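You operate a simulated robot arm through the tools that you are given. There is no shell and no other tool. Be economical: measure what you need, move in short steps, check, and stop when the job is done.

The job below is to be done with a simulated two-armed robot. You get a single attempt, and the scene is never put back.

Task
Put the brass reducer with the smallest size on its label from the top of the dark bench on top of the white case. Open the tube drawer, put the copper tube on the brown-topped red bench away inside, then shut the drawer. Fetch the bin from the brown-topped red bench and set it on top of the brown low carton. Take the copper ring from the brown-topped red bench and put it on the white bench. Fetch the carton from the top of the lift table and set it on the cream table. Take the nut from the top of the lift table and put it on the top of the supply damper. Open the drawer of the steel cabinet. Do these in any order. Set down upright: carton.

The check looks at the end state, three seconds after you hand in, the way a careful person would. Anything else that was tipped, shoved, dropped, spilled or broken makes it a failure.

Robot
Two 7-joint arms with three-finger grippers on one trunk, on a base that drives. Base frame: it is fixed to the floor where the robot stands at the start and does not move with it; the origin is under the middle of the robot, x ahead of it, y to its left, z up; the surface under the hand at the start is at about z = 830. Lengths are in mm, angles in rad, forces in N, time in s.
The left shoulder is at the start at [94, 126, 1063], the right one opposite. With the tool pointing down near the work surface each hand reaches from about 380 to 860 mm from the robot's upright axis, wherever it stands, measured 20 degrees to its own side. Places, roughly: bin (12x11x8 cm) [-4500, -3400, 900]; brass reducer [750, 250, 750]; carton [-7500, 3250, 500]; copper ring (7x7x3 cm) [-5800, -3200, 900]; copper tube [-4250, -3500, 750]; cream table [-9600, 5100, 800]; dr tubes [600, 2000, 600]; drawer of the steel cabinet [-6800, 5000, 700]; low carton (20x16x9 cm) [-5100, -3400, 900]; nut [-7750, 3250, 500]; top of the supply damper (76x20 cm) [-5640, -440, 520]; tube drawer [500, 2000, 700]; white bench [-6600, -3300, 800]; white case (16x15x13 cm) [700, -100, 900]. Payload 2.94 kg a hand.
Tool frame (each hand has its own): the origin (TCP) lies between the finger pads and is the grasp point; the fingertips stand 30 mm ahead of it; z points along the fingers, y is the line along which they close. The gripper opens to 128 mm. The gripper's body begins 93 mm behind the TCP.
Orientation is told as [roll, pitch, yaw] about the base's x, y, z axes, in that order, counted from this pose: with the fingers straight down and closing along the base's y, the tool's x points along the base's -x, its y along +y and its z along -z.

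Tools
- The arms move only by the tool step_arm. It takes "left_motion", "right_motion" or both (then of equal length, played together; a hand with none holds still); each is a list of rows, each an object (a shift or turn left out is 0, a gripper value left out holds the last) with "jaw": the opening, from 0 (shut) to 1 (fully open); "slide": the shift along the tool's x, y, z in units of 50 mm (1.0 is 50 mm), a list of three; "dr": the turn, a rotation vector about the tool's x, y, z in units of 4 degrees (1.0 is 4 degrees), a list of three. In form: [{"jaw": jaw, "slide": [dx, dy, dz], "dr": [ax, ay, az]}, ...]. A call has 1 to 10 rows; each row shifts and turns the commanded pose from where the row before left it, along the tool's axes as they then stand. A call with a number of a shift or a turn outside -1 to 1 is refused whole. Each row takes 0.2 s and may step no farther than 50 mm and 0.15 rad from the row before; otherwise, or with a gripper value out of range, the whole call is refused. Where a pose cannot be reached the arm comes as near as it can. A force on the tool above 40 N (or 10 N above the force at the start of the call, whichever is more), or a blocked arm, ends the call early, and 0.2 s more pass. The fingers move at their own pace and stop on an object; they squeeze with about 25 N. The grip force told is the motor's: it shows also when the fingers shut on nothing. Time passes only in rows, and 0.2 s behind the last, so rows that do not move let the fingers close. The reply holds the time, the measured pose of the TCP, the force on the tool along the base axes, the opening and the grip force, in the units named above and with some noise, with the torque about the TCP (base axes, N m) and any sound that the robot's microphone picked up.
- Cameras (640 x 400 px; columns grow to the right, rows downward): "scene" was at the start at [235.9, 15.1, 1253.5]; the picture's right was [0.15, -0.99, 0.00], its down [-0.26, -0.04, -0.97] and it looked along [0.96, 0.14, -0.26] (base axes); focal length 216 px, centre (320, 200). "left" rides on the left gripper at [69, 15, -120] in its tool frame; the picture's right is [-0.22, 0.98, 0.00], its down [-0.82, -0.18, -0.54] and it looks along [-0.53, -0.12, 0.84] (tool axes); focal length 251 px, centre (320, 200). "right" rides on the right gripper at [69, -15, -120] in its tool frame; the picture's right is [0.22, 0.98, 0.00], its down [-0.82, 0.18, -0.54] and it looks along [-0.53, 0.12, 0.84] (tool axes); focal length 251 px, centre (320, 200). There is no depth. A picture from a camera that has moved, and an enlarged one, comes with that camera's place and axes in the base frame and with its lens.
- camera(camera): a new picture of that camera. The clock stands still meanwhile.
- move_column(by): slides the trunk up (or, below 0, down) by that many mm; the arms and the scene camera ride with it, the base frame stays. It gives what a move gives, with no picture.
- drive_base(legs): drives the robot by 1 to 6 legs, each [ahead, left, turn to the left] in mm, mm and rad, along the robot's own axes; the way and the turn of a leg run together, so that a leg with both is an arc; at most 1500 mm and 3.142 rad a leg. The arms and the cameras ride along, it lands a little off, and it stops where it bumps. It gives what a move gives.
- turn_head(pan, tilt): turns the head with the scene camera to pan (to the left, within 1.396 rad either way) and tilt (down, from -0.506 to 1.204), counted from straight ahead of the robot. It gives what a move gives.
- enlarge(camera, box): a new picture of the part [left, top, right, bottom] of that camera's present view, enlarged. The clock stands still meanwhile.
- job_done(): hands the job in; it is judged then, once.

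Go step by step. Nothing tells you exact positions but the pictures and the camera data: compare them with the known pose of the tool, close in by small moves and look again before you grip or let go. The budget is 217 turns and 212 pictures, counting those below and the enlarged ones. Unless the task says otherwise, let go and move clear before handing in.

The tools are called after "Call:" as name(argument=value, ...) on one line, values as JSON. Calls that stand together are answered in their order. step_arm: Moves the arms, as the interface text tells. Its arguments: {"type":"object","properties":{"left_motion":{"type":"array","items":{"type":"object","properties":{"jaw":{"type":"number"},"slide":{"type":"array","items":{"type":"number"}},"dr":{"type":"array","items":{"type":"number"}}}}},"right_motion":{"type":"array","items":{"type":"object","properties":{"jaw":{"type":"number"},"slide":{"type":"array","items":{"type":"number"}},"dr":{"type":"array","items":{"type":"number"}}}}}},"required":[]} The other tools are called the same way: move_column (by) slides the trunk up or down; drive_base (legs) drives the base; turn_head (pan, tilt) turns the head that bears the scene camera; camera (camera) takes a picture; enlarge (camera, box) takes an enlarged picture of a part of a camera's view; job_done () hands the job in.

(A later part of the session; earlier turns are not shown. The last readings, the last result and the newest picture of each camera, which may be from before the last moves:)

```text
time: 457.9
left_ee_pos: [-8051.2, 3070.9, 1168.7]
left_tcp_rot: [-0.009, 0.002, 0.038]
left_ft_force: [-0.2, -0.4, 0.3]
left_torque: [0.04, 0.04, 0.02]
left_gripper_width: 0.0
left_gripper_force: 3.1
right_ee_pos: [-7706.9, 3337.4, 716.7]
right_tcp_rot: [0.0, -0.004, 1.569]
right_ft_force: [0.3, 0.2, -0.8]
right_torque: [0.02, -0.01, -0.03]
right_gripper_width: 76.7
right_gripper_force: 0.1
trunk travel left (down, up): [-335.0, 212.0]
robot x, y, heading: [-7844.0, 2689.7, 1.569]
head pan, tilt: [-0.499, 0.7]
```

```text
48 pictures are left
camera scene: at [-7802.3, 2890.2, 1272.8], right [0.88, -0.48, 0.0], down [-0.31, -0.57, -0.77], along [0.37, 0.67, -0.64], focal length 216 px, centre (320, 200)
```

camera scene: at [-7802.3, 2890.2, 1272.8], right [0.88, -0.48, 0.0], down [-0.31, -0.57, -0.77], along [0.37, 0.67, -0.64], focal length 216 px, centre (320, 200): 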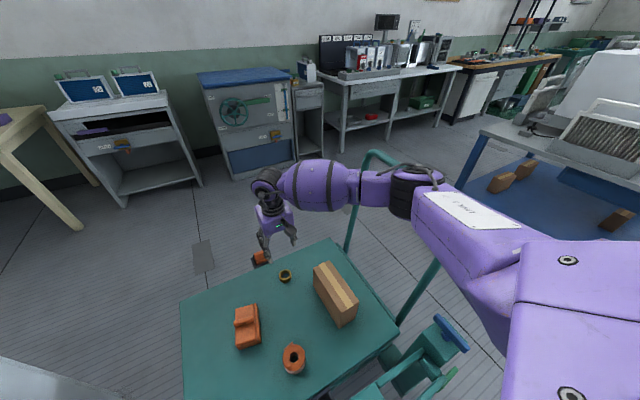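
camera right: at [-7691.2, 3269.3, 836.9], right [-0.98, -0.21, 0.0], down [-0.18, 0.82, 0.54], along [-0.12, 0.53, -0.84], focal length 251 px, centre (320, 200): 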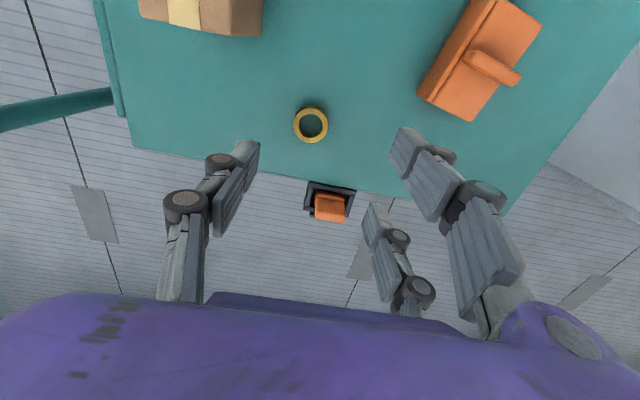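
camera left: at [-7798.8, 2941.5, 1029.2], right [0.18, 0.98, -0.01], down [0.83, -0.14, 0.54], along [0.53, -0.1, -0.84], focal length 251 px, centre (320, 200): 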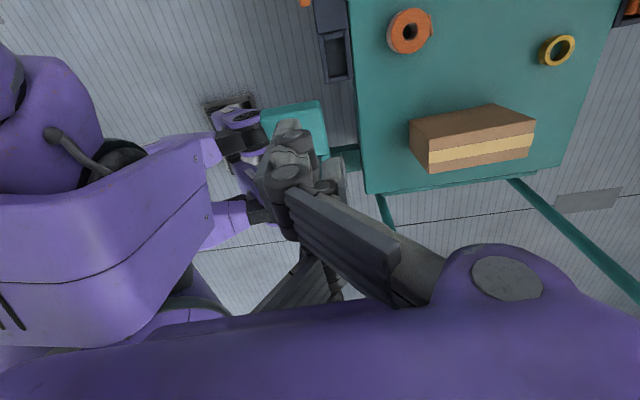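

Call:
step_arm(right_motion=[{"slide": [-0.4, -0.2, 0]}, {"slide": [0, 0, 0.9]}, {"slide": [0, 0, 0.9]}, {"slide": [0, 0, 0.7]}, {}])

Call:
camera(camera="right")

```text
time: 459.1
left_ee_pos: [-8050.5, 3071.5, 1169.7]
left_tcp_rot: [-0.008, -0.001, 0.039]
left_ft_force: [0.0, 0.4, -0.4]
left_torque: [0.01, 0.05, 0.05]
left_gripper_width: 0.1
left_gripper_force: 2.3
right_ee_pos: [-7697.2, 3357.2, 589.6]
right_tcp_rot: [0.0, -0.001, 1.571]
right_ft_force: [-0.2, 0.0, 0.4]
right_torque: [0.02, -0.01, -0.01]
right_gripper_width: 76.9
right_gripper_force: 0.0
trunk travel left (down, up): [-335.0, 212.0]
robot x, y, heading: [-7844.5, 2685.6, 1.569]
head pan, tilt: [-0.499, 0.7]
```

```text
47 pictures are left
camera right: at [-7681.7, 3290.2, 709.7], right [-0.98, -0.21, 0.0], down [-0.18, 0.82, 0.54], along [-0.12, 0.53, -0.84], focal length 251 px, centre (320, 200)
```

right: 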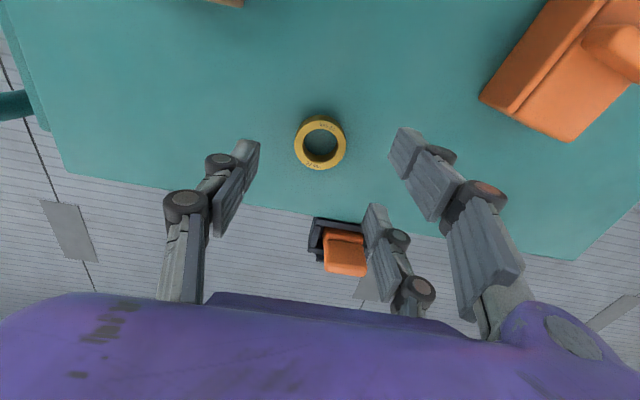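

Call:
step_arm(right_motion=[{"slide": [-0.18, 0, 0.5]}, {"slide": [0, 0, 0.5]}, {"slide": [0, 0, 0.2]}, {"slide": [0, 0, 0.1]}, {}])

Call:
camera(camera="right")

```text
time: 460.4
left_ee_pos: [-8050.0, 3071.1, 1169.2]
left_tcp_rot: [-0.009, 0.0, 0.038]
left_ft_force: [0.1, -0.1, -0.4]
left_torque: [-0.02, 0.0, -0.01]
left_gripper_width: 0.0
left_gripper_force: 2.5
right_ee_pos: [-7698.3, 3366.3, 525.1]
right_tcp_rot: [0.0, -0.001, 1.571]
right_ft_force: [0.3, 0.3, 0.7]
right_torque: [0.0, 0.0, 0.0]
right_gripper_width: 76.5
right_gripper_force: 0.0
trunk travel left (down, up): [-335.0, 212.0]
robot x, y, heading: [-7849.3, 2683.3, 1.575]
head pan, tilt: [-0.499, 0.7]
```

```text
46 pictures are left
camera right: at [-7683.2, 3298.6, 644.7], right [-0.98, -0.21, 0.0], down [-0.18, 0.82, 0.54], along [-0.12, 0.53, -0.84], focal length 251 px, centre (320, 200)
```

right: 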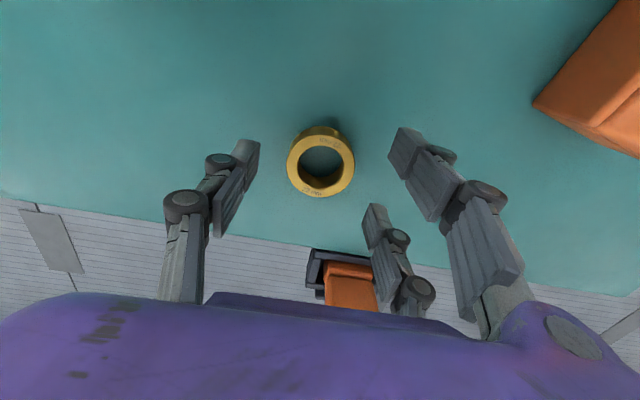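

Call:
step_arm(right_motion=[{"slide": [0, 0, 0.08], "jaw": 0.5}, {"slide": [0, 0, 0.06]}, {}])

Call:
step_arm(right_motion=[{"jaw": 0.4}, {"jaw": 0.3}, {"jaw": 0.2}, {"jaw": 0.2}])

Call:
camera(camera="right")

```text
time: 461.1
left_ee_pos: [-8050.6, 3071.4, 1168.9]
left_tcp_rot: [-0.008, 0.0, 0.037]
left_ft_force: [-0.3, -0.9, -0.3]
left_torque: [-0.03, 0.0, -0.03]
left_gripper_width: 0.0
left_gripper_force: 3.4
right_ee_pos: [-7697.1, 3366.1, 517.8]
right_tcp_rot: [0.002, -0.002, 1.571]
right_ft_force: [0.8, 0.1, -0.5]
right_torque: [0.01, -0.02, -0.02]
right_gripper_width: 64.1
right_gripper_force: 0.0
trunk travel left (down, up): [-335.0, 212.0]
robot x, y, heading: [-7844.4, 2686.4, 1.574]
head pan, tilt: [-0.499, 0.7]
```

```text
time: 462.1
left_ee_pos: [-8050.2, 3071.5, 1169.3]
left_tcp_rot: [-0.008, 0.002, 0.037]
left_ft_force: [-1.1, -0.3, 0.7]
left_torque: [0.02, -0.01, 0.01]
left_gripper_width: 0.0
left_gripper_force: 3.4
right_ee_pos: [-7698.3, 3366.0, 519.2]
right_tcp_rot: [0.0, -0.001, 1.571]
right_ft_force: [1.2, 1.0, 0.1]
right_torque: [0.0, 0.0, 0.0]
right_gripper_width: 25.8
right_gripper_force: 0.1
trunk travel left (down, up): [-335.0, 212.0]
robot x, y, heading: [-7846.0, 2684.9, 1.571]
head pan, tilt: [-0.499, 0.7]
```

```text
45 pictures are left
camera right: at [-7682.7, 3298.6, 637.8], right [-0.98, -0.21, 0.0], down [-0.18, 0.82, 0.54], along [-0.12, 0.53, -0.84], focal length 251 px, centre (320, 200)
```

right: 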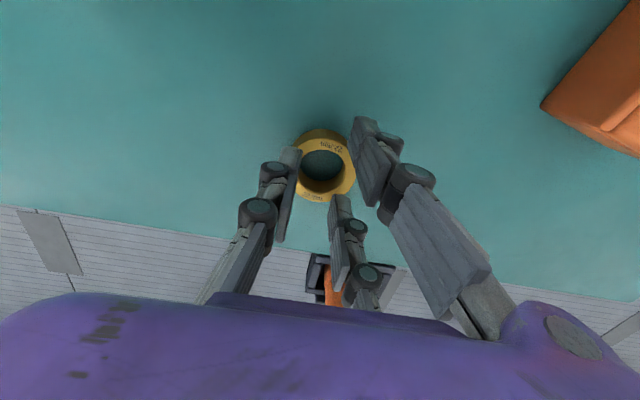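

Fingers closed above the nut. Reopen and go lower until the table is felt.

Call:
step_arm(right_motion=[{"jaw": 0.5}, {"jaw": 0.5}, {"slide": [0, 0, 0.1]}, {"slide": [0, 0, 0.08]}, {"slide": [0, 0, 0.08]}, {"slide": [0, 0, 0.06]}, {}])

Call:
camera(camera="right")

```text
time: 463.8
left_ee_pos: [-8049.3, 3071.2, 1168.7]
left_tcp_rot: [-0.008, 0.002, 0.038]
left_ft_force: [1.3, 0.8, -0.1]
left_torque: [-0.03, -0.02, 0.0]
left_gripper_width: 0.0
left_gripper_force: 3.2
right_ee_pos: [-7697.0, 3366.6, 502.3]
right_tcp_rot: [0.001, -0.002, 1.571]
right_ft_force: [-0.2, 0.0, 0.5]
right_torque: [-0.02, -0.01, -0.02]
right_gripper_width: 63.9
right_gripper_force: 0.0
trunk travel left (down, up): [-335.0, 212.0]
robot x, y, heading: [-7844.4, 2686.0, 1.57]
head pan, tilt: [-0.499, 0.7]
```

```text
44 pictures are left
camera right: at [-7682.8, 3299.4, 621.7], right [-0.98, -0.21, 0.0], down [-0.18, 0.82, 0.54], along [-0.12, 0.53, -0.84], focal length 251 px, centre (320, 200)
```

right: 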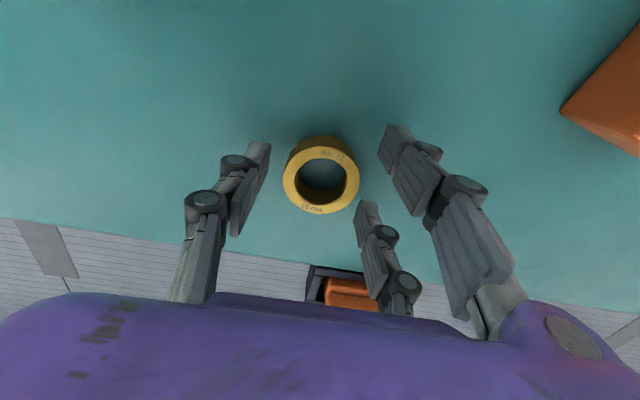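

Call:
step_arm(right_motion=[{"slide": [0, 0, 0.08]}, {"slide": [0, 0, 0.08]}, {"slide": [0, 0, 0.06]}, {}])

Call:
camera(camera="right")

```text
time: 464.8
left_ee_pos: [-8050.1, 3071.4, 1169.9]
left_tcp_rot: [-0.009, 0.003, 0.038]
left_ft_force: [0.4, 0.0, -0.2]
left_torque: [0.04, 0.01, 0.0]
left_gripper_width: 0.0
left_gripper_force: 2.4
right_ee_pos: [-7696.5, 3365.5, 491.5]
right_tcp_rot: [0.001, -0.002, 1.571]
right_ft_force: [-0.3, 0.9, -0.3]
right_torque: [0.0, -0.03, 0.01]
right_gripper_width: 63.9
right_gripper_force: 0.1
trunk travel left (down, up): [-335.0, 212.0]
robot x, y, heading: [-7843.6, 2682.9, 1.57]
head pan, tilt: [-0.499, 0.7]
```

```text
43 pictures are left
camera right: at [-7682.1, 3298.2, 611.3], right [-0.98, -0.21, 0.0], down [-0.18, 0.82, 0.54], along [-0.12, 0.53, -0.84], focal length 251 px, centre (320, 200)
```

right: 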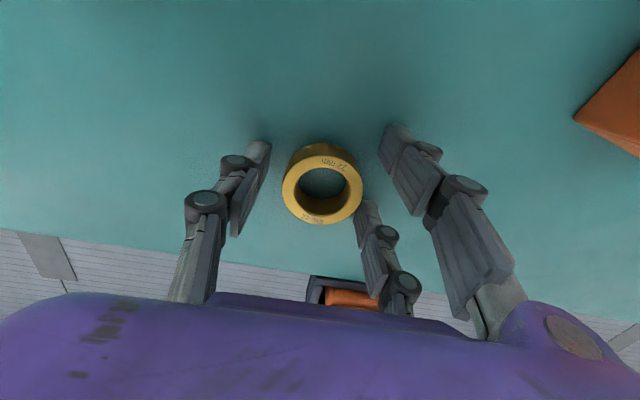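

Call:
step_arm(right_motion=[{"slide": [0, 0, 0.06]}, {}, {"jaw": 0.4}, {"jaw": 0.3}, {"jaw": 0.2}, {"jaw": 0.2}])

```text
time: 466.1
left_ee_pos: [-8051.1, 3071.0, 1169.2]
left_tcp_rot: [-0.007, 0.003, 0.039]
left_ft_force: [0.3, 1.0, 0.2]
left_torque: [0.0, 0.0, 0.02]
left_gripper_width: 0.1
left_gripper_force: 3.0
right_ee_pos: [-7698.2, 3367.6, 489.8]
right_tcp_rot: [0.0, -0.003, 1.571]
right_ft_force: [-3.2, 2.2, 8.8]
right_torque: [-0.03, 0.06, -0.03]
right_gripper_width: 46.9
right_gripper_force: 24.0
trunk travel left (down, up): [-335.0, 212.0]
robot x, y, heading: [-7844.4, 2693.2, 1.568]
head pan, tilt: [-0.499, 0.7]
```

Nut gripped (46.9 mm). Lift it, and rotate the left wrist back to nominal for the carton.

Call:
step_arm(right_motion=[{"slide": [0, 0, -0.4]}, {"slide": [0, 0, -0.8]}, {"slide": [0, 0, -0.9]}, {"slide": [0, 0, -0.9]}, {"slide": [0.3, 0, -0.9]}, {"slide": [0.3, 0, -0.9]}, {"slide": [0.3, 0, -0.9]}, {"slide": [0.5, 0, -0.8]}, {"slide": [0.5, 0, -0.8]}, {"slide": [0.5, 0, -0.8]}], left_motion=[{"dr": [0, 0, -1]}, {"dr": [0, 0, -1]}, {"dr": [0, 0, -1]}, {"dr": [0, 0, -1]}, {"dr": [0, 0, -1]}, {"dr": [0, 0, -1]}, {"dr": [0, 0, -1]}, {"dr": [0, 0, -1]}, {"dr": [0, 0, -1]}, {"dr": [0, 0, -1]}])

Call:
step_arm(right_motion=[{"slide": [0.5, 0, -0.8]}, {"slide": [0.5, 0, -0.8]}, {"slide": [0.5, 0, -0.8]}, {}, {}, {}, {}, {}, {}, {}], left_motion=[{"dr": [0, 0, -1]}, {"dr": [0, 0, -1]}, {"dr": [0, 0, -1]}, {"dr": [0, 0, -1]}, {"dr": [0, 0, -1]}, {"dr": [0, 0, -1]}, {"dr": [0, 0, -1]}, {"dr": [0, 0, -1]}, {"dr": [0, 0, -1]}, {"dr": [0, 0, -1]}])

Call:
step_arm(left_motion=[{"dr": [0, 0, -1], "jaw": 0.9}, {"dr": [0, 0, -0.9], "jaw": 0.9}, {}])

Call:
camera(camera="scene")

```text
time: 468.4
left_ee_pos: [-8049.8, 3070.8, 1170.5]
left_tcp_rot: [-0.004, 0.004, 0.738]
left_ft_force: [0.3, -0.3, -0.1]
left_torque: [0.03, 0.01, 0.02]
left_gripper_width: 0.0
left_gripper_force: 3.2
right_ee_pos: [-7695.1, 3244.5, 893.5]
right_tcp_rot: [-0.002, -0.002, 1.572]
right_ft_force: [0.5, 0.1, -1.2]
right_torque: [0.03, 0.01, 0.0]
right_gripper_width: 47.2
right_gripper_force: 25.0
trunk travel left (down, up): [-335.0, 212.0]
robot x, y, heading: [-7845.8, 2687.9, 1.573]
head pan, tilt: [-0.499, 0.7]
```

```text
time: 470.6
left_ee_pos: [-8051.5, 3071.7, 1168.8]
left_tcp_rot: [0.002, 0.008, 1.437]
left_ft_force: [-0.1, 0.4, 0.2]
left_torque: [0.01, -0.01, 0.03]
left_gripper_width: 0.2
left_gripper_force: 2.9
right_ee_pos: [-7698.4, 3172.1, 1010.4]
right_tcp_rot: [0.001, -0.001, 1.57]
right_ft_force: [-0.4, -0.4, -1.9]
right_torque: [-0.01, 0.01, -0.01]
right_gripper_width: 47.1
right_gripper_force: 25.1
trunk travel left (down, up): [-335.0, 212.0]
robot x, y, heading: [-7845.2, 2685.7, 1.573]
head pan, tilt: [-0.499, 0.7]
```

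```text
time: 471.4
left_ee_pos: [-8051.0, 3072.1, 1169.2]
left_tcp_rot: [0.001, 0.008, 1.57]
left_ft_force: [-0.1, 1.1, 1.1]
left_torque: [-0.02, 0.0, -0.02]
left_gripper_width: 91.6
left_gripper_force: 0.1
right_ee_pos: [-7699.3, 3173.0, 1009.8]
right_tcp_rot: [0.0, -0.002, 1.571]
right_ft_force: [-0.4, 0.0, -1.0]
right_torque: [-0.01, 0.0, -0.01]
right_gripper_width: 47.0
right_gripper_force: 25.2
trunk travel left (down, up): [-335.0, 212.0]
robot x, y, heading: [-7842.5, 2686.4, 1.568]
head pan, tilt: [-0.499, 0.7]
```

```text
42 pictures are left
camera scene: at [-7802.2, 2890.7, 1272.7], right [0.88, -0.48, 0.0], down [-0.31, -0.57, -0.76], along [0.37, 0.67, -0.64], focal length 216 px, centre (320, 200)
```

scene: 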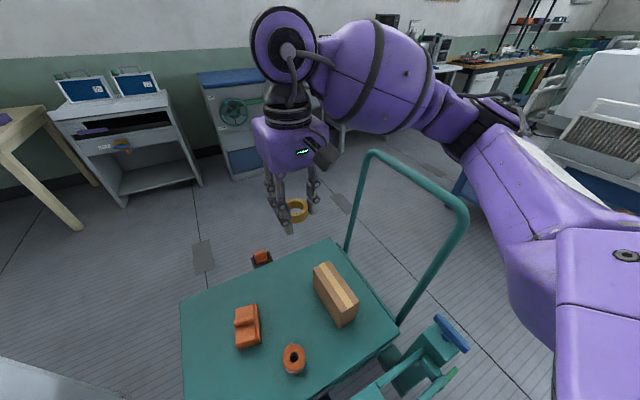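

Nut is held. Now for the carton: pull the right hand in, shift the base right and back a little, and bring the left hand over the carton (≈(-7582, 3197), top z≈585).

Call:
step_arm(right_motion=[{"slide": [0.8, 0, -0.5]}, {"slide": [0.8, 0, -0.5]}, {"slide": [0.8, 0, -0.5]}, {"slide": [0, 0, -0.5]}])

Call:
drive_base(legs=[[-126, 0, 0], [0, -412, 0]])

Call:
step_arm(left_motion=[{"slide": [-0.6, -0.15, 0.6], "dr": [0, 0, -0.8]}, {"slide": [-0.6, -0.15, 0.6]}, {"slide": [-0.6, -0.15, 0.6]}, {"slide": [-0.6, -0.15, 0.6]}, {"slide": [-0.6, -0.15, 0.6]}, {"slide": [-0.6, -0.15, 0.6]}, {"slide": [-0.6, -0.15, 0.6]}, {"slide": [0, 0, 0.9]}, {"slide": [0, 0, 0.9]}, {}])

Call:
camera(camera="left")

```text
time: 472.4
left_ee_pos: [-8051.0, 3071.6, 1170.2]
left_tcp_rot: [0.001, 0.008, 1.567]
left_ft_force: [-0.2, -0.3, -0.5]
left_torque: [0.01, -0.01, 0.05]
left_gripper_width: 115.1
left_gripper_force: 0.1
right_ee_pos: [-7696.2, 3051.2, 1112.0]
right_tcp_rot: [0.002, -0.003, 1.572]
right_ft_force: [-0.2, 0.8, -0.7]
right_torque: [0.02, 0.01, 0.02]
right_gripper_width: 47.2
right_gripper_force: 25.3
trunk travel left (down, up): [-335.0, 212.0]
robot x, y, heading: [-7843.2, 2686.8, 1.568]
head pan, tilt: [-0.499, 0.7]
```

```text
time: 477.4
left_ee_pos: [-7638.5, 2948.3, 1169.0]
left_tcp_rot: [0.003, 0.01, 1.574]
left_ft_force: [-0.7, -0.1, 0.5]
left_torque: [-0.02, 0.0, 0.0]
left_gripper_width: 115.3
left_gripper_force: 0.1
right_ee_pos: [-7284.9, 2930.4, 1110.8]
right_tcp_rot: [-0.001, -0.001, 1.577]
right_ft_force: [0.0, 0.2, -1.7]
right_torque: [0.02, -0.01, -0.02]
right_gripper_width: 46.9
right_gripper_force: 25.1
trunk travel left (down, up): [-335.0, 212.0]
robot x, y, heading: [-7431.2, 2568.7, 1.575]
head pan, tilt: [-0.499, 0.7]
```

```text
time: 479.6
left_ee_pos: [-7606.9, 3161.2, 873.1]
left_tcp_rot: [0.001, 0.007, 1.632]
left_ft_force: [1.0, -0.4, 0.7]
left_torque: [0.04, -0.02, -0.02]
left_gripper_width: 115.4
left_gripper_force: 0.0
left hand out of reach, approached as far as the arm can: row 9
right_ee_pos: [-7283.8, 2929.7, 1112.2]
right_tcp_rot: [0.001, -0.002, 1.579]
right_ft_force: [-0.5, 0.1, -1.4]
right_torque: [0.03, 0.0, -0.06]
right_gripper_width: 47.0
right_gripper_force: 24.9
trunk travel left (down, up): [-335.0, 212.0]
robot x, y, heading: [-7428.8, 2564.7, 1.58]
head pan, tilt: [-0.499, 0.7]
```

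```text
41 pictures are left
camera left: at [-7618.0, 3091.7, 993.1], right [-0.99, 0.16, 0.0], down [0.13, 0.83, 0.53], along [0.08, 0.53, -0.84], focal length 251 px, centre (320, 200)
```

left: 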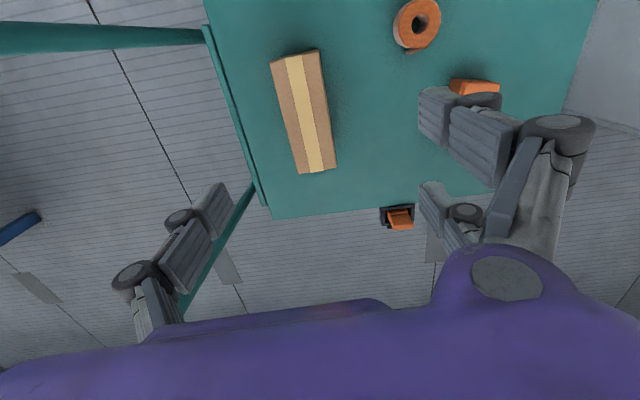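

Call:
step_arm(left_motion=[{"slide": [-0.36, -0.25, 0.4]}, {"slide": [-0.36, -0.25, 0.5]}, {"slide": [0, 0, 0.9]}, {"slide": [0, 0, 0.9]}, {"slide": [0, 0, 0.9]}, {"slide": [0, 0, 0.4], "dr": [0, 0, 0.5]}, {}])

Call:
camera(camera="left")

```text
time: 481.2
left_ee_pos: [-7618.3, 3153.7, 820.5]
left_tcp_rot: [0.0, 0.007, 1.632]
left_ft_force: [0.0, 0.1, -0.2]
left_torque: [0.0, 0.02, 0.01]
left_gripper_width: 115.3
left_gripper_force: 0.1
left hand out of reach, approached as far as the arm can: row 1, 2, 3, 4, 5, 6
right_ee_pos: [-7283.3, 2930.3, 1111.7]
right_tcp_rot: [0.0, -0.001, 1.578]
right_ft_force: [0.4, 0.6, -1.9]
right_torque: [-0.02, 0.01, -0.04]
right_gripper_width: 46.7
right_gripper_force: 24.7
trunk travel left (down, up): [-335.0, 212.0]
robot x, y, heading: [-7430.0, 2565.2, 1.58]
head pan, tilt: [-0.499, 0.7]
```

```text
40 pictures are left
camera left: at [-7629.0, 3083.2, 940.8], right [-0.99, 0.15, 0.0], down [0.13, 0.84, 0.53], along [0.08, 0.53, -0.85], focal length 251 px, centre (320, 200)
```

left: 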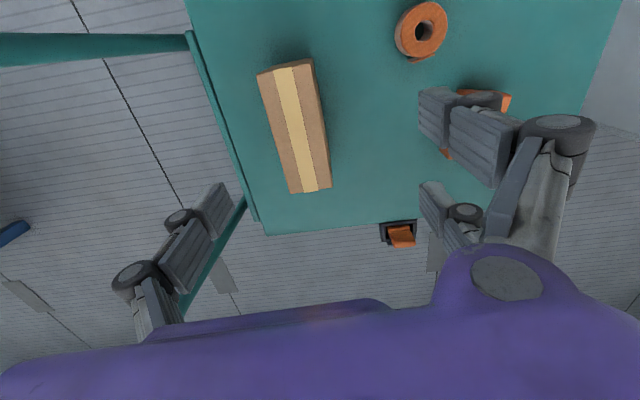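

The left arm is at its reach limit with the trunk this high. Raise the right hand, lower the trunk 170 mm, and move 40 mm closer.

Call:
step_arm(right_motion=[{"slide": [0, 0, -0.9]}, {"slide": [0, 0, -0.9]}, {"slide": [0, 0, -0.9]}])

Call:
move_column(by=-160)

Call:
drive_base(legs=[[45, 0, 0]])

Call:
step_arm(left_motion=[{"slide": [0, -0.7, 0]}, {"dr": [0, 0, 0.5]}, {}])

Call:
camera(camera="left")

Call:
camera(camera="scene")

```text
time: 482.0
left_ee_pos: [-7618.5, 3150.4, 820.0]
left_tcp_rot: [0.001, 0.008, 1.632]
left_ft_force: [0.1, 0.0, -0.1]
left_torque: [0.02, 0.01, 0.02]
left_gripper_width: 115.1
left_gripper_force: 0.1
right_ee_pos: [-7285.3, 2927.6, 1245.9]
right_tcp_rot: [0.001, -0.001, 1.579]
right_ft_force: [0.5, -0.8, -2.0]
right_torque: [-0.01, -0.05, -0.02]
right_gripper_width: 46.9
right_gripper_force: 25.5
trunk travel left (down, up): [-335.0, 212.0]
robot x, y, heading: [-7426.7, 2565.1, 1.577]
head pan, tilt: [-0.499, 0.7]
```

```text
time: 483.8
left_ee_pos: [-7618.5, 3152.1, 662.2]
left_tcp_rot: [0.0, 0.009, 1.597]
left_ft_force: [0.5, -0.3, -0.4]
left_torque: [0.0, -0.02, -0.01]
left_gripper_width: 115.1
left_gripper_force: 0.0
right_ee_pos: [-7284.5, 2928.5, 1087.6]
right_tcp_rot: [0.0, -0.002, 1.577]
right_ft_force: [1.3, 0.2, -0.8]
right_torque: [0.0, 0.0, 0.02]
right_gripper_width: 47.0
right_gripper_force: 25.2
trunk travel left (down, up): [-175.0, 372.0]
robot x, y, heading: [-7430.0, 2563.5, 1.577]
head pan, tilt: [-0.499, 0.7]
```

```text
time: 484.7
left_ee_pos: [-7617.5, 3199.0, 660.5]
left_tcp_rot: [0.001, 0.007, 1.596]
left_ft_force: [0.1, -0.7, 0.1]
left_torque: [-0.03, 0.02, 0.02]
left_gripper_width: 114.9
left_gripper_force: 0.0
right_ee_pos: [-7283.3, 2976.3, 1087.0]
right_tcp_rot: [0.0, 0.0, 1.578]
right_ft_force: [-0.4, 0.9, -1.3]
right_torque: [-0.12, 0.05, 0.01]
right_gripper_width: 46.8
right_gripper_force: 24.6
trunk travel left (down, up): [-175.0, 372.0]
robot x, y, heading: [-7428.8, 2612.3, 1.574]
head pan, tilt: [-0.499, 0.7]
```

```text
time: 485.5
left_ee_pos: [-7582.9, 3198.5, 659.9]
left_tcp_rot: [0.003, 0.01, 1.562]
left_ft_force: [0.1, 0.8, 0.6]
left_torque: [-0.02, 0.03, 0.01]
left_gripper_width: 115.2
left_gripper_force: 0.0
right_ee_pos: [-7284.1, 2976.1, 1087.2]
right_tcp_rot: [-0.001, -0.001, 1.578]
right_ft_force: [0.3, -0.1, -0.7]
right_torque: [-0.01, -0.02, -0.01]
right_gripper_width: 47.0
right_gripper_force: 24.7
trunk travel left (down, up): [-175.0, 372.0]
robot x, y, heading: [-7427.9, 2609.4, 1.582]
head pan, tilt: [-0.499, 0.7]
```

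```text
39 pictures are left
camera left: at [-7598.4, 3131.2, 780.9], right [-0.97, 0.22, 0.0], down [0.19, 0.82, 0.53], along [0.12, 0.52, -0.85], focal length 251 px, centre (320, 200)
```

left: 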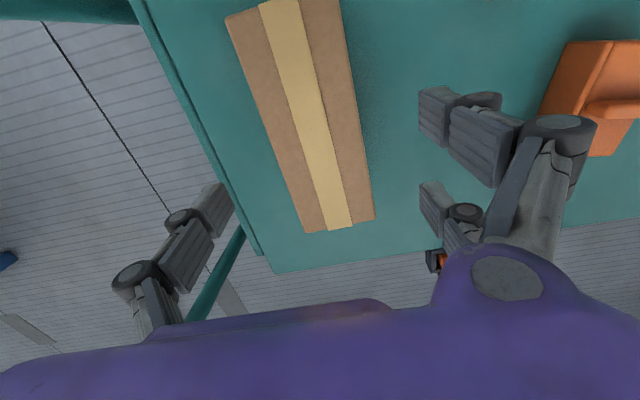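

```text
38 pictures are left
camera scene: at [-7379.8, 2858.8, 1111.9], right [0.82, -0.57, 0.0], down [-0.33, -0.48, -0.81], along [0.46, 0.67, -0.58], focal length 216 px, centre (320, 200)
```

scene: 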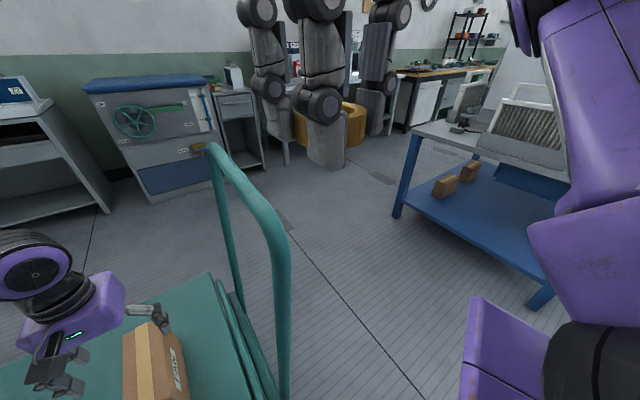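

Aligned over the carton. Descend around it.

Call:
step_arm(left_motion=[{"slide": [0, 0, 0.7]}, {"slide": [0, 0, 0.7]}, {"slide": [0, 0, 0.5]}, {"slide": [0, 0, 0.4]}, {}])

Call:
camera(camera="left")

```text
time: 486.7
left_ee_pos: [-7594.9, 3184.8, 580.1]
left_tcp_rot: [-0.002, 0.007, 1.562]
left_ft_force: [-0.4, -0.7, 0.1]
left_torque: [0.0, 0.02, -0.01]
left_gripper_width: 115.1
left_gripper_force: 0.1
left hand out of reach, approached as far as the arm can: row 2, 4
right_ee_pos: [-7284.6, 2973.5, 1086.5]
right_tcp_rot: [0.001, 0.0, 1.578]
right_ft_force: [-0.4, -1.4, -2.2]
right_torque: [-0.02, 0.01, 0.03]
right_gripper_width: 46.7
right_gripper_force: 25.1
trunk travel left (down, up): [-175.0, 372.0]
robot x, y, heading: [-7431.4, 2610.6, 1.578]
head pan, tilt: [-0.499, 0.7]
```

```text
37 pictures are left
camera left: at [-7611.5, 3117.3, 700.7], right [-0.97, 0.22, 0.0], down [0.19, 0.82, 0.54], along [0.12, 0.52, -0.84], focal length 251 px, centre (320, 200)
```

left: 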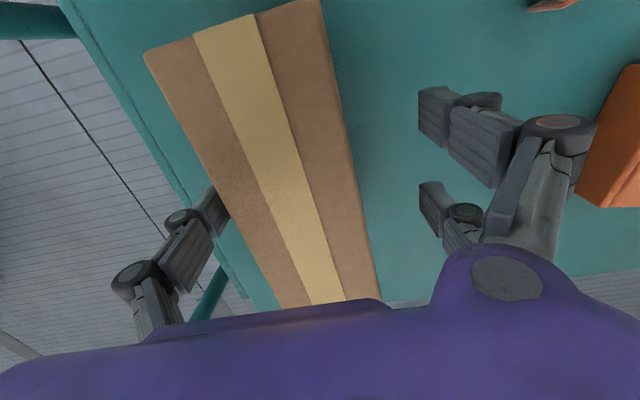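

I'm offset ~19 mm; correct in +x, then lower with the trunk.

Call:
step_arm(left_motion=[{"slide": [0, -0.38, -0.1]}, {"slide": [-0.2, 0, 0]}, {}])

Call:
move_column(by=-40)

Call:
camera(camera="left")

```text
time: 487.5
left_ee_pos: [-7594.0, 3188.0, 588.2]
left_tcp_rot: [-0.003, 0.006, 1.561]
left_ft_force: [-1.0, 1.5, 0.2]
left_torque: [-0.01, -0.02, -0.04]
left_gripper_width: 114.7
left_gripper_force: 0.1
left hand out of reach, approached as far as the arm can: row 1, 2
right_ee_pos: [-7283.5, 2974.7, 1086.0]
right_tcp_rot: [0.001, -0.001, 1.578]
right_ft_force: [-0.6, 0.4, -1.8]
right_torque: [0.0, -0.04, 0.04]
right_gripper_width: 46.9
right_gripper_force: 25.1
trunk travel left (down, up): [-175.0, 372.0]
robot x, y, heading: [-7433.3, 2607.5, 1.569]
head pan, tilt: [-0.499, 0.7]
```

```text
time: 488.4
left_ee_pos: [-7593.0, 3187.6, 548.0]
left_tcp_rot: [0.0, 0.008, 1.562]
left_ft_force: [0.2, 0.5, -0.6]
left_torque: [0.0, -0.02, -0.01]
left_gripper_width: 115.0
left_gripper_force: 0.0
right_ee_pos: [-7285.2, 2972.6, 1046.7]
right_tcp_rot: [0.001, -0.004, 1.579]
right_ft_force: [-0.4, -0.3, -1.3]
right_torque: [-0.03, 0.0, -0.02]
right_gripper_width: 46.5
right_gripper_force: 24.5
trunk travel left (down, up): [-135.0, 412.0]
robot x, y, heading: [-7429.6, 2606.4, 1.578]
head pan, tilt: [-0.499, 0.7]
```

```text
36 pictures are left
camera left: at [-7609.1, 3119.4, 668.1], right [-0.97, 0.22, 0.0], down [0.19, 0.82, 0.53], along [0.12, 0.52, -0.85], focal length 251 px, centre (320, 200)
```

left: 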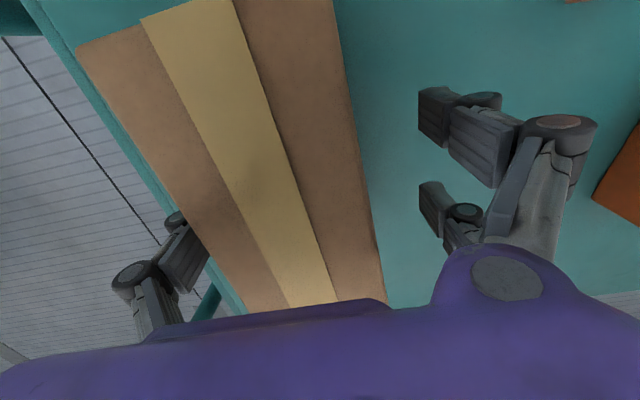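

Call:
drive_base(legs=[[0, -14, 0]])

Call:
step_arm(left_motion=[{"jaw": 0.75}, {"jaw": 0.65}, {"jaw": 0.55}, {"jaw": 0.45}, {"jaw": 0.45}])

Call:
camera(camera="left")

```text
time: 489.2
left_ee_pos: [-7579.6, 3188.3, 547.8]
left_tcp_rot: [0.002, 0.008, 1.561]
left_ft_force: [0.3, 0.4, 0.2]
left_torque: [0.0, 0.02, 0.0]
left_gripper_width: 115.3
left_gripper_force: 0.1
right_ee_pos: [-7270.1, 2975.0, 1047.2]
right_tcp_rot: [0.001, -0.001, 1.578]
right_ft_force: [0.0, -0.8, -1.8]
right_torque: [-0.02, 0.03, 0.0]
right_gripper_width: 46.7
right_gripper_force: 24.8
trunk travel left (down, up): [-135.0, 412.0]
robot x, y, heading: [-7412.6, 2609.4, 1.584]
head pan, tilt: [-0.499, 0.7]
```

```text
time: 490.4
left_ee_pos: [-7579.7, 3188.1, 546.5]
left_tcp_rot: [0.001, 0.008, 1.562]
left_ft_force: [-1.8, 0.5, 2.8]
left_torque: [0.06, 0.1, 0.34]
left_gripper_width: 72.9
left_gripper_force: 25.1
right_ee_pos: [-7271.5, 2974.3, 1047.1]
right_tcp_rot: [0.0, -0.001, 1.578]
right_ft_force: [-0.2, -0.2, -1.6]
right_torque: [-0.02, -0.03, -0.02]
right_gripper_width: 47.1
right_gripper_force: 25.2
trunk travel left (down, up): [-135.0, 412.0]
robot x, y, heading: [-7418.3, 2607.6, 1.572]
head pan, tilt: [-0.499, 0.7]
```

```text
35 pictures are left
camera left: at [-7595.8, 3120.1, 667.7], right [-0.97, 0.22, 0.0], down [0.19, 0.82, 0.53], along [0.12, 0.52, -0.85], focal length 251 px, centre (320, 200)
```

left: 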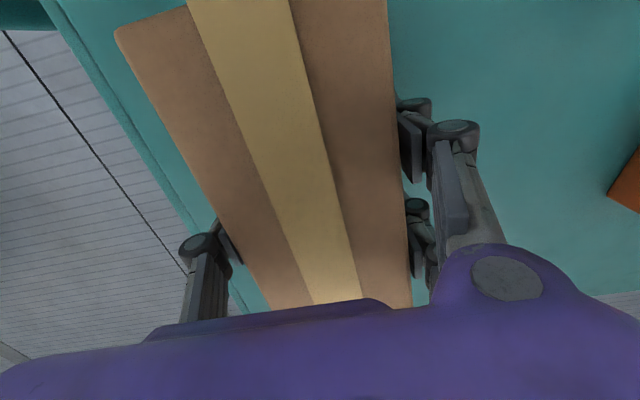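

Carton gripped (72.9 mm). Lift with the trunk, then drive around the cart's east side toward the cream table.

Call:
move_column(by=385)

Call:
drive_base(legs=[[-260, 0, 0], [0, -700, 0]])

Call:
turn_head(pan=0.3, tilt=0.6)

Call:
camera(camera="scene")

```text
time: 494.1
left_ee_pos: [-7580.8, 3216.5, 1200.2]
left_tcp_rot: [0.007, -0.478, 1.561]
left_ft_force: [0.8, 0.6, -9.7]
left_torque: [-0.13, 0.01, -0.02]
left_gripper_width: 71.9
left_gripper_force: 25.0
right_ee_pos: [-7271.0, 2975.7, 1430.9]
right_tcp_rot: [0.0, 0.001, 1.577]
right_ft_force: [-0.7, 1.0, -1.4]
right_torque: [-0.02, 0.04, 0.01]
right_gripper_width: 46.8
right_gripper_force: 25.6
trunk travel left (down, up): [-520.0, 27.0]
robot x, y, heading: [-7416.2, 2610.3, 1.577]
head pan, tilt: [-0.499, 0.7]
```

```text
time: 502.1
left_ee_pos: [-6880.4, 2965.7, 1200.8]
left_tcp_rot: [0.01, -0.48, 1.569]
left_ft_force: [-0.9, 0.4, -9.3]
left_torque: [-0.15, 0.01, -0.03]
left_gripper_width: 71.9
left_gripper_force: 24.7
right_ee_pos: [-6569.5, 2729.3, 1431.1]
right_tcp_rot: [-0.001, -0.003, 1.586]
right_ft_force: [0.4, -0.2, -1.3]
right_torque: [-0.01, 0.03, 0.03]
right_gripper_width: 46.6
right_gripper_force: 24.7
trunk travel left (down, up): [-520.0, 27.0]
robot x, y, heading: [-6709.7, 2363.3, 1.586]
head pan, tilt: [-0.499, 0.7]
```

```text
time: 503.3
left_ee_pos: [-6880.2, 2966.0, 1201.6]
left_tcp_rot: [0.008, -0.48, 1.568]
left_ft_force: [-0.7, -0.5, -9.7]
left_torque: [-0.13, -0.01, -0.02]
left_gripper_width: 71.7
left_gripper_force: 24.8
right_ee_pos: [-6568.8, 2729.5, 1431.6]
right_tcp_rot: [0.0, -0.002, 1.587]
right_ft_force: [0.3, 0.2, -1.3]
right_torque: [0.01, -0.01, 0.03]
right_gripper_width: 46.5
right_gripper_force: 25.3
trunk travel left (down, up): [-520.0, 27.0]
robot x, y, heading: [-6710.6, 2359.3, 1.59]
head pan, tilt: [0.3, 0.6]
```

```text
34 pictures are left
camera scene: at [-6737.8, 2484.2, 1485.0], right [0.95, 0.31, 0.0], down [0.18, -0.54, -0.82], along [-0.26, 0.78, -0.57], focal length 216 px, centre (320, 200)
```

scene: 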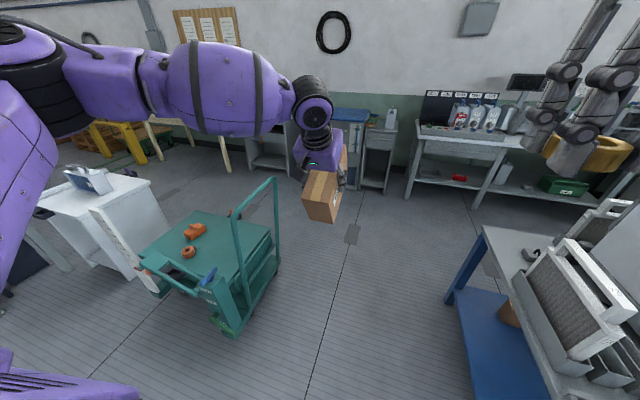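

The left hand tilted during the trunk lift, but the carton is still held. I'll level it now (pitch +0.48).

Call:
step_arm(left_motion=[{"slide": [0.4, 0, 0], "dr": [0, 1, 0]}, {"slide": [0.4, 0, 0], "dr": [0, 1, 0]}, {"dr": [0, 1, 0]}, {"dr": [0, 1, 0]}, {"dr": [0, 1, 0]}, {"dr": [0, 1, 0]}, {"dr": [0, 0.9, 0]}, {}])

Call:
camera(camera="scene")

```text
time: 505.1
left_ee_pos: [-6880.4, 2929.2, 1184.3]
left_tcp_rot: [0.009, -0.34, 1.57]
left_ft_force: [-0.3, 0.9, -8.4]
left_torque: [-0.1, 0.0, 0.02]
left_gripper_width: 71.6
left_gripper_force: 24.6
left hand out of reach, approached as far as the arm can: row 3, 4, 5, 6, 7
right_ee_pos: [-6568.7, 2728.7, 1431.0]
right_tcp_rot: [0.001, -0.001, 1.587]
right_ft_force: [-0.1, 0.2, -2.2]
right_torque: [0.02, -0.01, 0.03]
right_gripper_width: 46.4
right_gripper_force: 24.8
trunk travel left (down, up): [-520.0, 27.0]
robot x, y, heading: [-6707.1, 2359.5, 1.583]
head pan, tilt: [0.3, 0.6]
```

```text
33 pictures are left
camera scene: at [-6737.8, 2484.1, 1485.0], right [0.95, 0.31, 0.0], down [0.18, -0.54, -0.82], along [-0.26, 0.78, -0.57], focal length 216 px, centre (320, 200)
```

scene: 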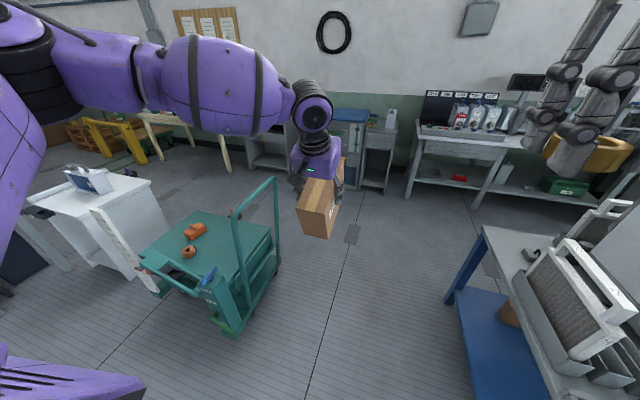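

Call:
step_arm(left_motion=[{"slide": [0.8, 0, 0.4]}, {"slide": [0.8, 0, 0.5]}, {"slide": [0.5, 0, 0.8]}, {"slide": [0.3, 0, 0.9]}, {"dr": [0, 1, 0]}, {"dr": [0, 1, 0]}, {"dr": [0, 1, 0]}, {"dr": [0, 1, 0]}, {"dr": [0, 0.9, 0]}, {}])

```text
time: 507.3
left_ee_pos: [-6914.0, 2837.1, 1044.1]
left_tcp_rot: [0.006, 0.003, 1.572]
left_ft_force: [0.5, -0.5, -8.0]
left_torque: [-0.06, -0.02, 0.01]
left_gripper_width: 71.9
left_gripper_force: 24.7
left hand out of reach, approached as far as the arm can: row 4, 5, 6, 7, 8, 9
right_ee_pos: [-6568.1, 2727.1, 1430.9]
right_tcp_rot: [-0.001, -0.001, 1.587]
right_ft_force: [-0.4, -0.6, -1.7]
right_torque: [0.02, -0.02, 0.04]
right_gripper_width: 46.3
right_gripper_force: 24.8
trunk travel left (down, up): [-520.0, 27.0]
robot x, y, heading: [-6709.3, 2358.9, 1.589]
head pan, tilt: [0.3, 0.6]
```

Level again with the carton. Drive forward past the cart, then strafe left toward the cream table and look.

Call:
drive_base(legs=[[1500, 0, -0.018], [150, 0, 0], [0, 1000, 0], [0, 1000, 0]])

Call:
turn_head(pan=0.5, tilt=0.6)

Call:
camera(camera="scene")

```text
time: 533.1
left_ee_pos: [-8928.8, 4495.6, 1043.9]
left_tcp_rot: [0.007, -0.001, 1.564]
left_ft_force: [-1.0, -0.3, -8.8]
left_torque: [-0.06, -0.01, 0.01]
left_gripper_width: 72.1
left_gripper_force: 24.8
right_ee_pos: [-8585.8, 4383.2, 1431.7]
right_tcp_rot: [-0.001, -0.002, 1.576]
right_ft_force: [0.1, -0.9, -1.5]
right_torque: [0.02, 0.01, 0.01]
right_gripper_width: 45.7
right_gripper_force: 25.4
trunk travel left (down, up): [-520.0, 27.0]
robot x, y, heading: [-8730.0, 4014.3, 1.58]
head pan, tilt: [0.3, 0.6]
```

```text
time: 533.9
left_ee_pos: [-8929.1, 4495.0, 1043.3]
left_tcp_rot: [0.007, 0.004, 1.565]
left_ft_force: [0.8, -0.4, -8.9]
left_torque: [-0.09, 0.01, 0.0]
left_gripper_width: 71.9
left_gripper_force: 25.2
right_ee_pos: [-8585.8, 4383.9, 1430.4]
right_tcp_rot: [0.002, -0.001, 1.575]
right_ft_force: [0.3, -0.7, -2.3]
right_torque: [-0.04, -0.04, -0.01]
right_gripper_width: 45.4
right_gripper_force: 24.9
trunk travel left (down, up): [-520.0, 27.0]
robot x, y, heading: [-8731.8, 4021.9, 1.571]
head pan, tilt: [0.499, 0.6]
```

```text
32 pictures are left
camera scene: at [-8773.2, 4133.5, 1485.0], right [0.88, 0.48, 0.0], down [0.27, -0.49, -0.82], along [-0.4, 0.72, -0.57], focal length 216 px, centre (320, 200)
```

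scene: 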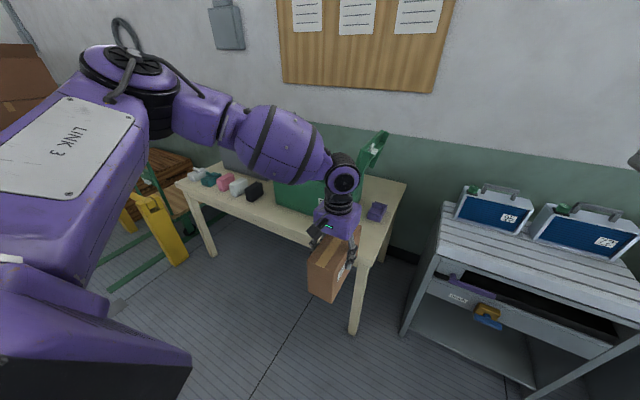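

Cream table: front edge y≈4715, right edge x≈-8890; free spot right-front at about (-9010, 4850). Drive so the carton is above it.

Call:
drive_base(legs=[[0, 80, 0], [345, 0, 0]])

Call:
move_column(by=-100)

Call:
turn_head(pan=0.3, tilt=0.75)

Call:
camera(camera="scene")

Call:
camera(camera="left")

```text
time: 537.1
left_ee_pos: [-9013.0, 4838.3, 1045.7]
left_tcp_rot: [0.007, -0.005, 1.568]
left_ft_force: [-0.5, -6.2, -4.9]
left_torque: [-0.34, 0.07, 0.16]
left_gripper_width: 72.0
left_gripper_force: 24.7
right_ee_pos: [-8669.2, 4728.4, 1432.6]
right_tcp_rot: [0.0, -0.003, 1.58]
right_ft_force: [0.4, 0.0, -1.6]
right_torque: [0.0, 0.0, -0.01]
right_gripper_width: 45.5
right_gripper_force: 25.4
trunk travel left (down, up): [-520.0, 27.0]
robot x, y, heading: [-8811.6, 4360.8, 1.586]
head pan, tilt: [0.499, 0.6]
```

```text
time: 538.4
left_ee_pos: [-9012.8, 4838.0, 945.9]
left_tcp_rot: [0.008, -0.003, 1.57]
left_ft_force: [0.2, 1.0, -7.6]
left_torque: [0.17, 0.0, 0.06]
left_gripper_width: 71.8
left_gripper_force: 25.3
right_ee_pos: [-8668.0, 4727.8, 1332.7]
right_tcp_rot: [-0.002, -0.003, 1.58]
right_ft_force: [-0.1, -0.7, -1.8]
right_torque: [-0.02, -0.02, -0.05]
right_gripper_width: 45.5
right_gripper_force: 24.5
trunk travel left (down, up): [-420.0, 127.0]
robot x, y, heading: [-8813.3, 4361.8, 1.589]
head pan, tilt: [0.499, 0.6]
```

```text
time: 539.1
left_ee_pos: [-9012.9, 4839.4, 944.9]
left_tcp_rot: [0.008, -0.001, 1.569]
left_ft_force: [0.0, 0.5, -8.5]
left_torque: [0.19, 0.04, 0.0]
left_gripper_width: 71.9
left_gripper_force: 24.9
right_ee_pos: [-8667.4, 4727.5, 1332.5]
right_tcp_rot: [0.0, -0.002, 1.58]
right_ft_force: [0.0, -0.3, -1.5]
right_torque: [-0.02, 0.0, 0.0]
right_gripper_width: 45.6
right_gripper_force: 24.8
trunk travel left (down, up): [-420.0, 127.0]
robot x, y, heading: [-8818.5, 4365.4, 1.588]
head pan, tilt: [0.3, 0.75]
```

```text
31 pictures are left
camera scene: at [-8848.4, 4546.9, 1363.0], right [0.91, 0.42, 0.0], down [0.26, -0.56, -0.79], along [-0.33, 0.72, -0.61], focal length 216 px, centre (320, 200)
```

scene: 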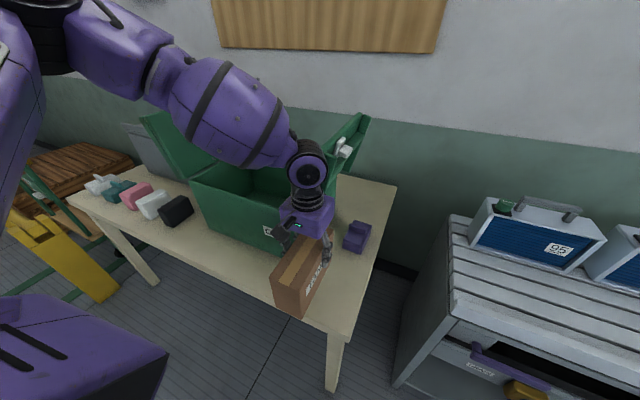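

```text
30 pictures are left
camera left: at [-9027.6, 4769.8, 1064.1], right [-0.98, 0.22, 0.01], down [0.19, 0.82, 0.54], along [0.11, 0.53, -0.84], focal length 251 px, centre (320, 200)
```

left: 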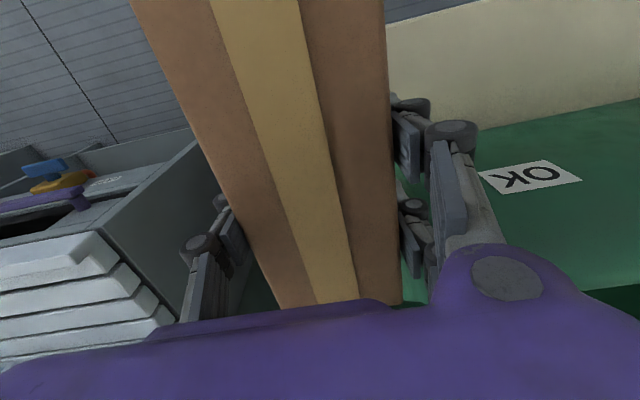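

The carton's far end touched the green box's front (y≈4920), so lengthwise it is too tight. I'll back off and turn the carton 90° to sit in the ~200 mm front strip.

Call:
drive_base(legs=[[-160, 0, 0]])

Call:
step_arm(left_motion=[{"dr": [0, 0, 1]}, {"dr": [0, 0, 1]}, {"dr": [0, 0, 1]}, {"dr": [0, 0, 1]}, {"dr": [0, 0, 1]}, {"dr": [0, 0, 1]}, {"dr": [0, 0, 1]}, {"dr": [0, 0, 1]}, {"dr": [0, 0, 1]}, {"dr": [0, 0, 1]}])

Call:
step_arm(left_motion=[{"dr": [0, 0, 1]}, {"dr": [0, 0, 1]}, {"dr": [0, 0, 1]}, {"dr": [0, 0, 1]}, {"dr": [0, 0, 1]}, {"dr": [0, 0, 1]}, {"dr": [0, 0, 1]}, {"dr": [0, 0, 1]}, {"dr": [0, 0, 1]}, {"dr": [0, 0, 1]}])

Call:
step_arm(left_motion=[{"dr": [0, 0, 1]}, {"dr": [0, 0, 1]}, {"dr": [0, 0, 0.5]}, {}])

Call:
camera(camera="scene")

```text
time: 540.6
left_ee_pos: [-9013.0, 4678.8, 944.0]
left_tcp_rot: [0.007, -0.003, 1.574]
left_ft_force: [0.1, -0.3, -9.7]
left_torque: [0.2, -0.01, 0.01]
left_gripper_width: 71.9
left_gripper_force: 25.2
right_ee_pos: [-8668.2, 4570.2, 1330.5]
right_tcp_rot: [-0.001, 0.001, 1.586]
right_ft_force: [0.1, 0.9, -2.2]
right_torque: [-0.01, 0.0, 0.0]
right_gripper_width: 45.4
right_gripper_force: 25.2
trunk travel left (down, up): [-420.0, 127.0]
robot x, y, heading: [-8807.5, 4202.1, 1.588]
head pan, tilt: [0.3, 0.75]
```

```text
time: 542.8
left_ee_pos: [-9012.4, 4677.0, 944.4]
left_tcp_rot: [0.007, 0.002, 0.874]
left_ft_force: [1.0, 0.6, -9.7]
left_torque: [0.12, -0.13, -0.03]
left_gripper_width: 72.1
left_gripper_force: 25.2
right_ee_pos: [-8669.1, 4567.8, 1330.5]
right_tcp_rot: [0.001, -0.001, 1.587]
right_ft_force: [0.5, 0.6, -1.6]
right_torque: [0.01, -0.03, 0.0]
right_gripper_width: 45.4
right_gripper_force: 24.6
trunk travel left (down, up): [-420.0, 127.0]
robot x, y, heading: [-8808.0, 4204.5, 1.591]
head pan, tilt: [0.3, 0.75]
```

```text
time: 545.0
left_ee_pos: [-9014.5, 4679.0, 944.6]
left_tcp_rot: [0.003, 0.007, 0.176]
left_ft_force: [0.3, -0.3, -8.8]
left_torque: [0.0, -0.22, 0.02]
left_gripper_width: 71.7
left_gripper_force: 25.1
right_ee_pos: [-8667.2, 4570.0, 1331.0]
right_tcp_rot: [0.0, -0.002, 1.585]
right_ft_force: [-0.5, -0.3, -2.4]
right_torque: [-0.06, 0.01, 0.02]
right_gripper_width: 45.4
right_gripper_force: 25.2
trunk travel left (down, up): [-420.0, 127.0]
robot x, y, heading: [-8808.6, 4200.2, 1.591]
head pan, tilt: [0.3, 0.75]
```

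```text
time: 546.0
left_ee_pos: [-9012.3, 4678.6, 944.6]
left_tcp_rot: [0.003, 0.005, 0.002]
left_ft_force: [0.6, -0.3, -9.0]
left_torque: [-0.03, -0.22, 0.01]
left_gripper_width: 72.0
left_gripper_force: 25.0
right_ee_pos: [-8667.4, 4569.5, 1331.7]
right_tcp_rot: [0.001, -0.003, 1.587]
right_ft_force: [-0.9, 0.2, -2.0]
right_torque: [0.0, 0.0, 0.02]
right_gripper_width: 45.4
right_gripper_force: 25.2
trunk travel left (down, up): [-420.0, 127.0]
robot x, y, heading: [-8810.3, 4199.0, 1.585]
head pan, tilt: [0.3, 0.75]
```

```text
29 pictures are left
camera scene: at [-8846.9, 4386.6, 1363.0], right [0.91, 0.42, 0.0], down [0.26, -0.56, -0.79], along [-0.33, 0.72, -0.61], focal length 216 px, centre (320, 200)
```

scene: 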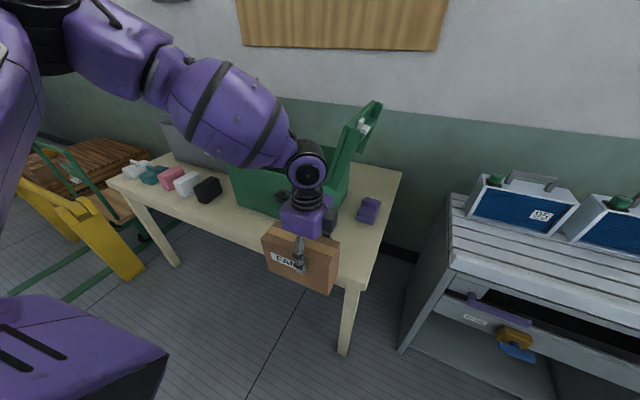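

Turned. Move forward 118 mm and left 60 mm, then lower.

Call:
drive_base(legs=[[116, 60, 0]])

Call:
step_arm(left_motion=[{"slide": [0, 0, 0.5]}, {"slide": [0, 0, 0.3]}, {}])

Call:
camera(camera="scene")

```text
time: 547.3
left_ee_pos: [-9075.2, 4794.4, 945.2]
left_tcp_rot: [0.002, 0.007, 0.001]
left_ft_force: [0.3, -0.4, -7.9]
left_torque: [0.05, -0.22, 0.0]
left_gripper_width: 71.7
left_gripper_force: 24.4
right_ee_pos: [-8728.5, 4684.7, 1332.4]
right_tcp_rot: [0.001, -0.004, 1.585]
right_ft_force: [-0.5, 0.7, -1.3]
right_torque: [0.03, -0.01, -0.01]
right_gripper_width: 45.4
right_gripper_force: 25.4
trunk travel left (down, up): [-420.0, 127.0]
robot x, y, heading: [-8874.9, 4316.8, 1.587]
head pan, tilt: [0.3, 0.75]
```

```text
time: 548.1
left_ee_pos: [-9073.8, 4795.3, 904.8]
left_tcp_rot: [0.002, 0.008, 0.002]
left_ft_force: [0.0, 0.2, -8.1]
left_torque: [-0.05, -0.2, -0.02]
left_gripper_width: 72.0
left_gripper_force: 24.8
right_ee_pos: [-8728.4, 4685.4, 1331.8]
right_tcp_rot: [0.0, -0.001, 1.584]
right_ft_force: [0.2, 0.5, -1.6]
right_torque: [-0.03, 0.0, 0.02]
right_gripper_width: 45.3
right_gripper_force: 25.4
trunk travel left (down, up): [-420.0, 127.0]
robot x, y, heading: [-8867.4, 4320.9, 1.585]
head pan, tilt: [0.3, 0.75]
```

```text
28 pictures are left
camera scene: at [-8900.4, 4505.2, 1359.8], right [0.94, 0.34, 0.0], down [0.22, -0.61, -0.77], along [-0.26, 0.72, -0.64], focal length 216 px, centre (320, 200)
```

scene: 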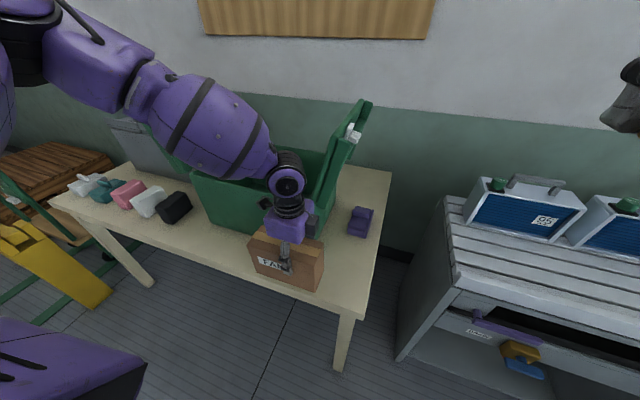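

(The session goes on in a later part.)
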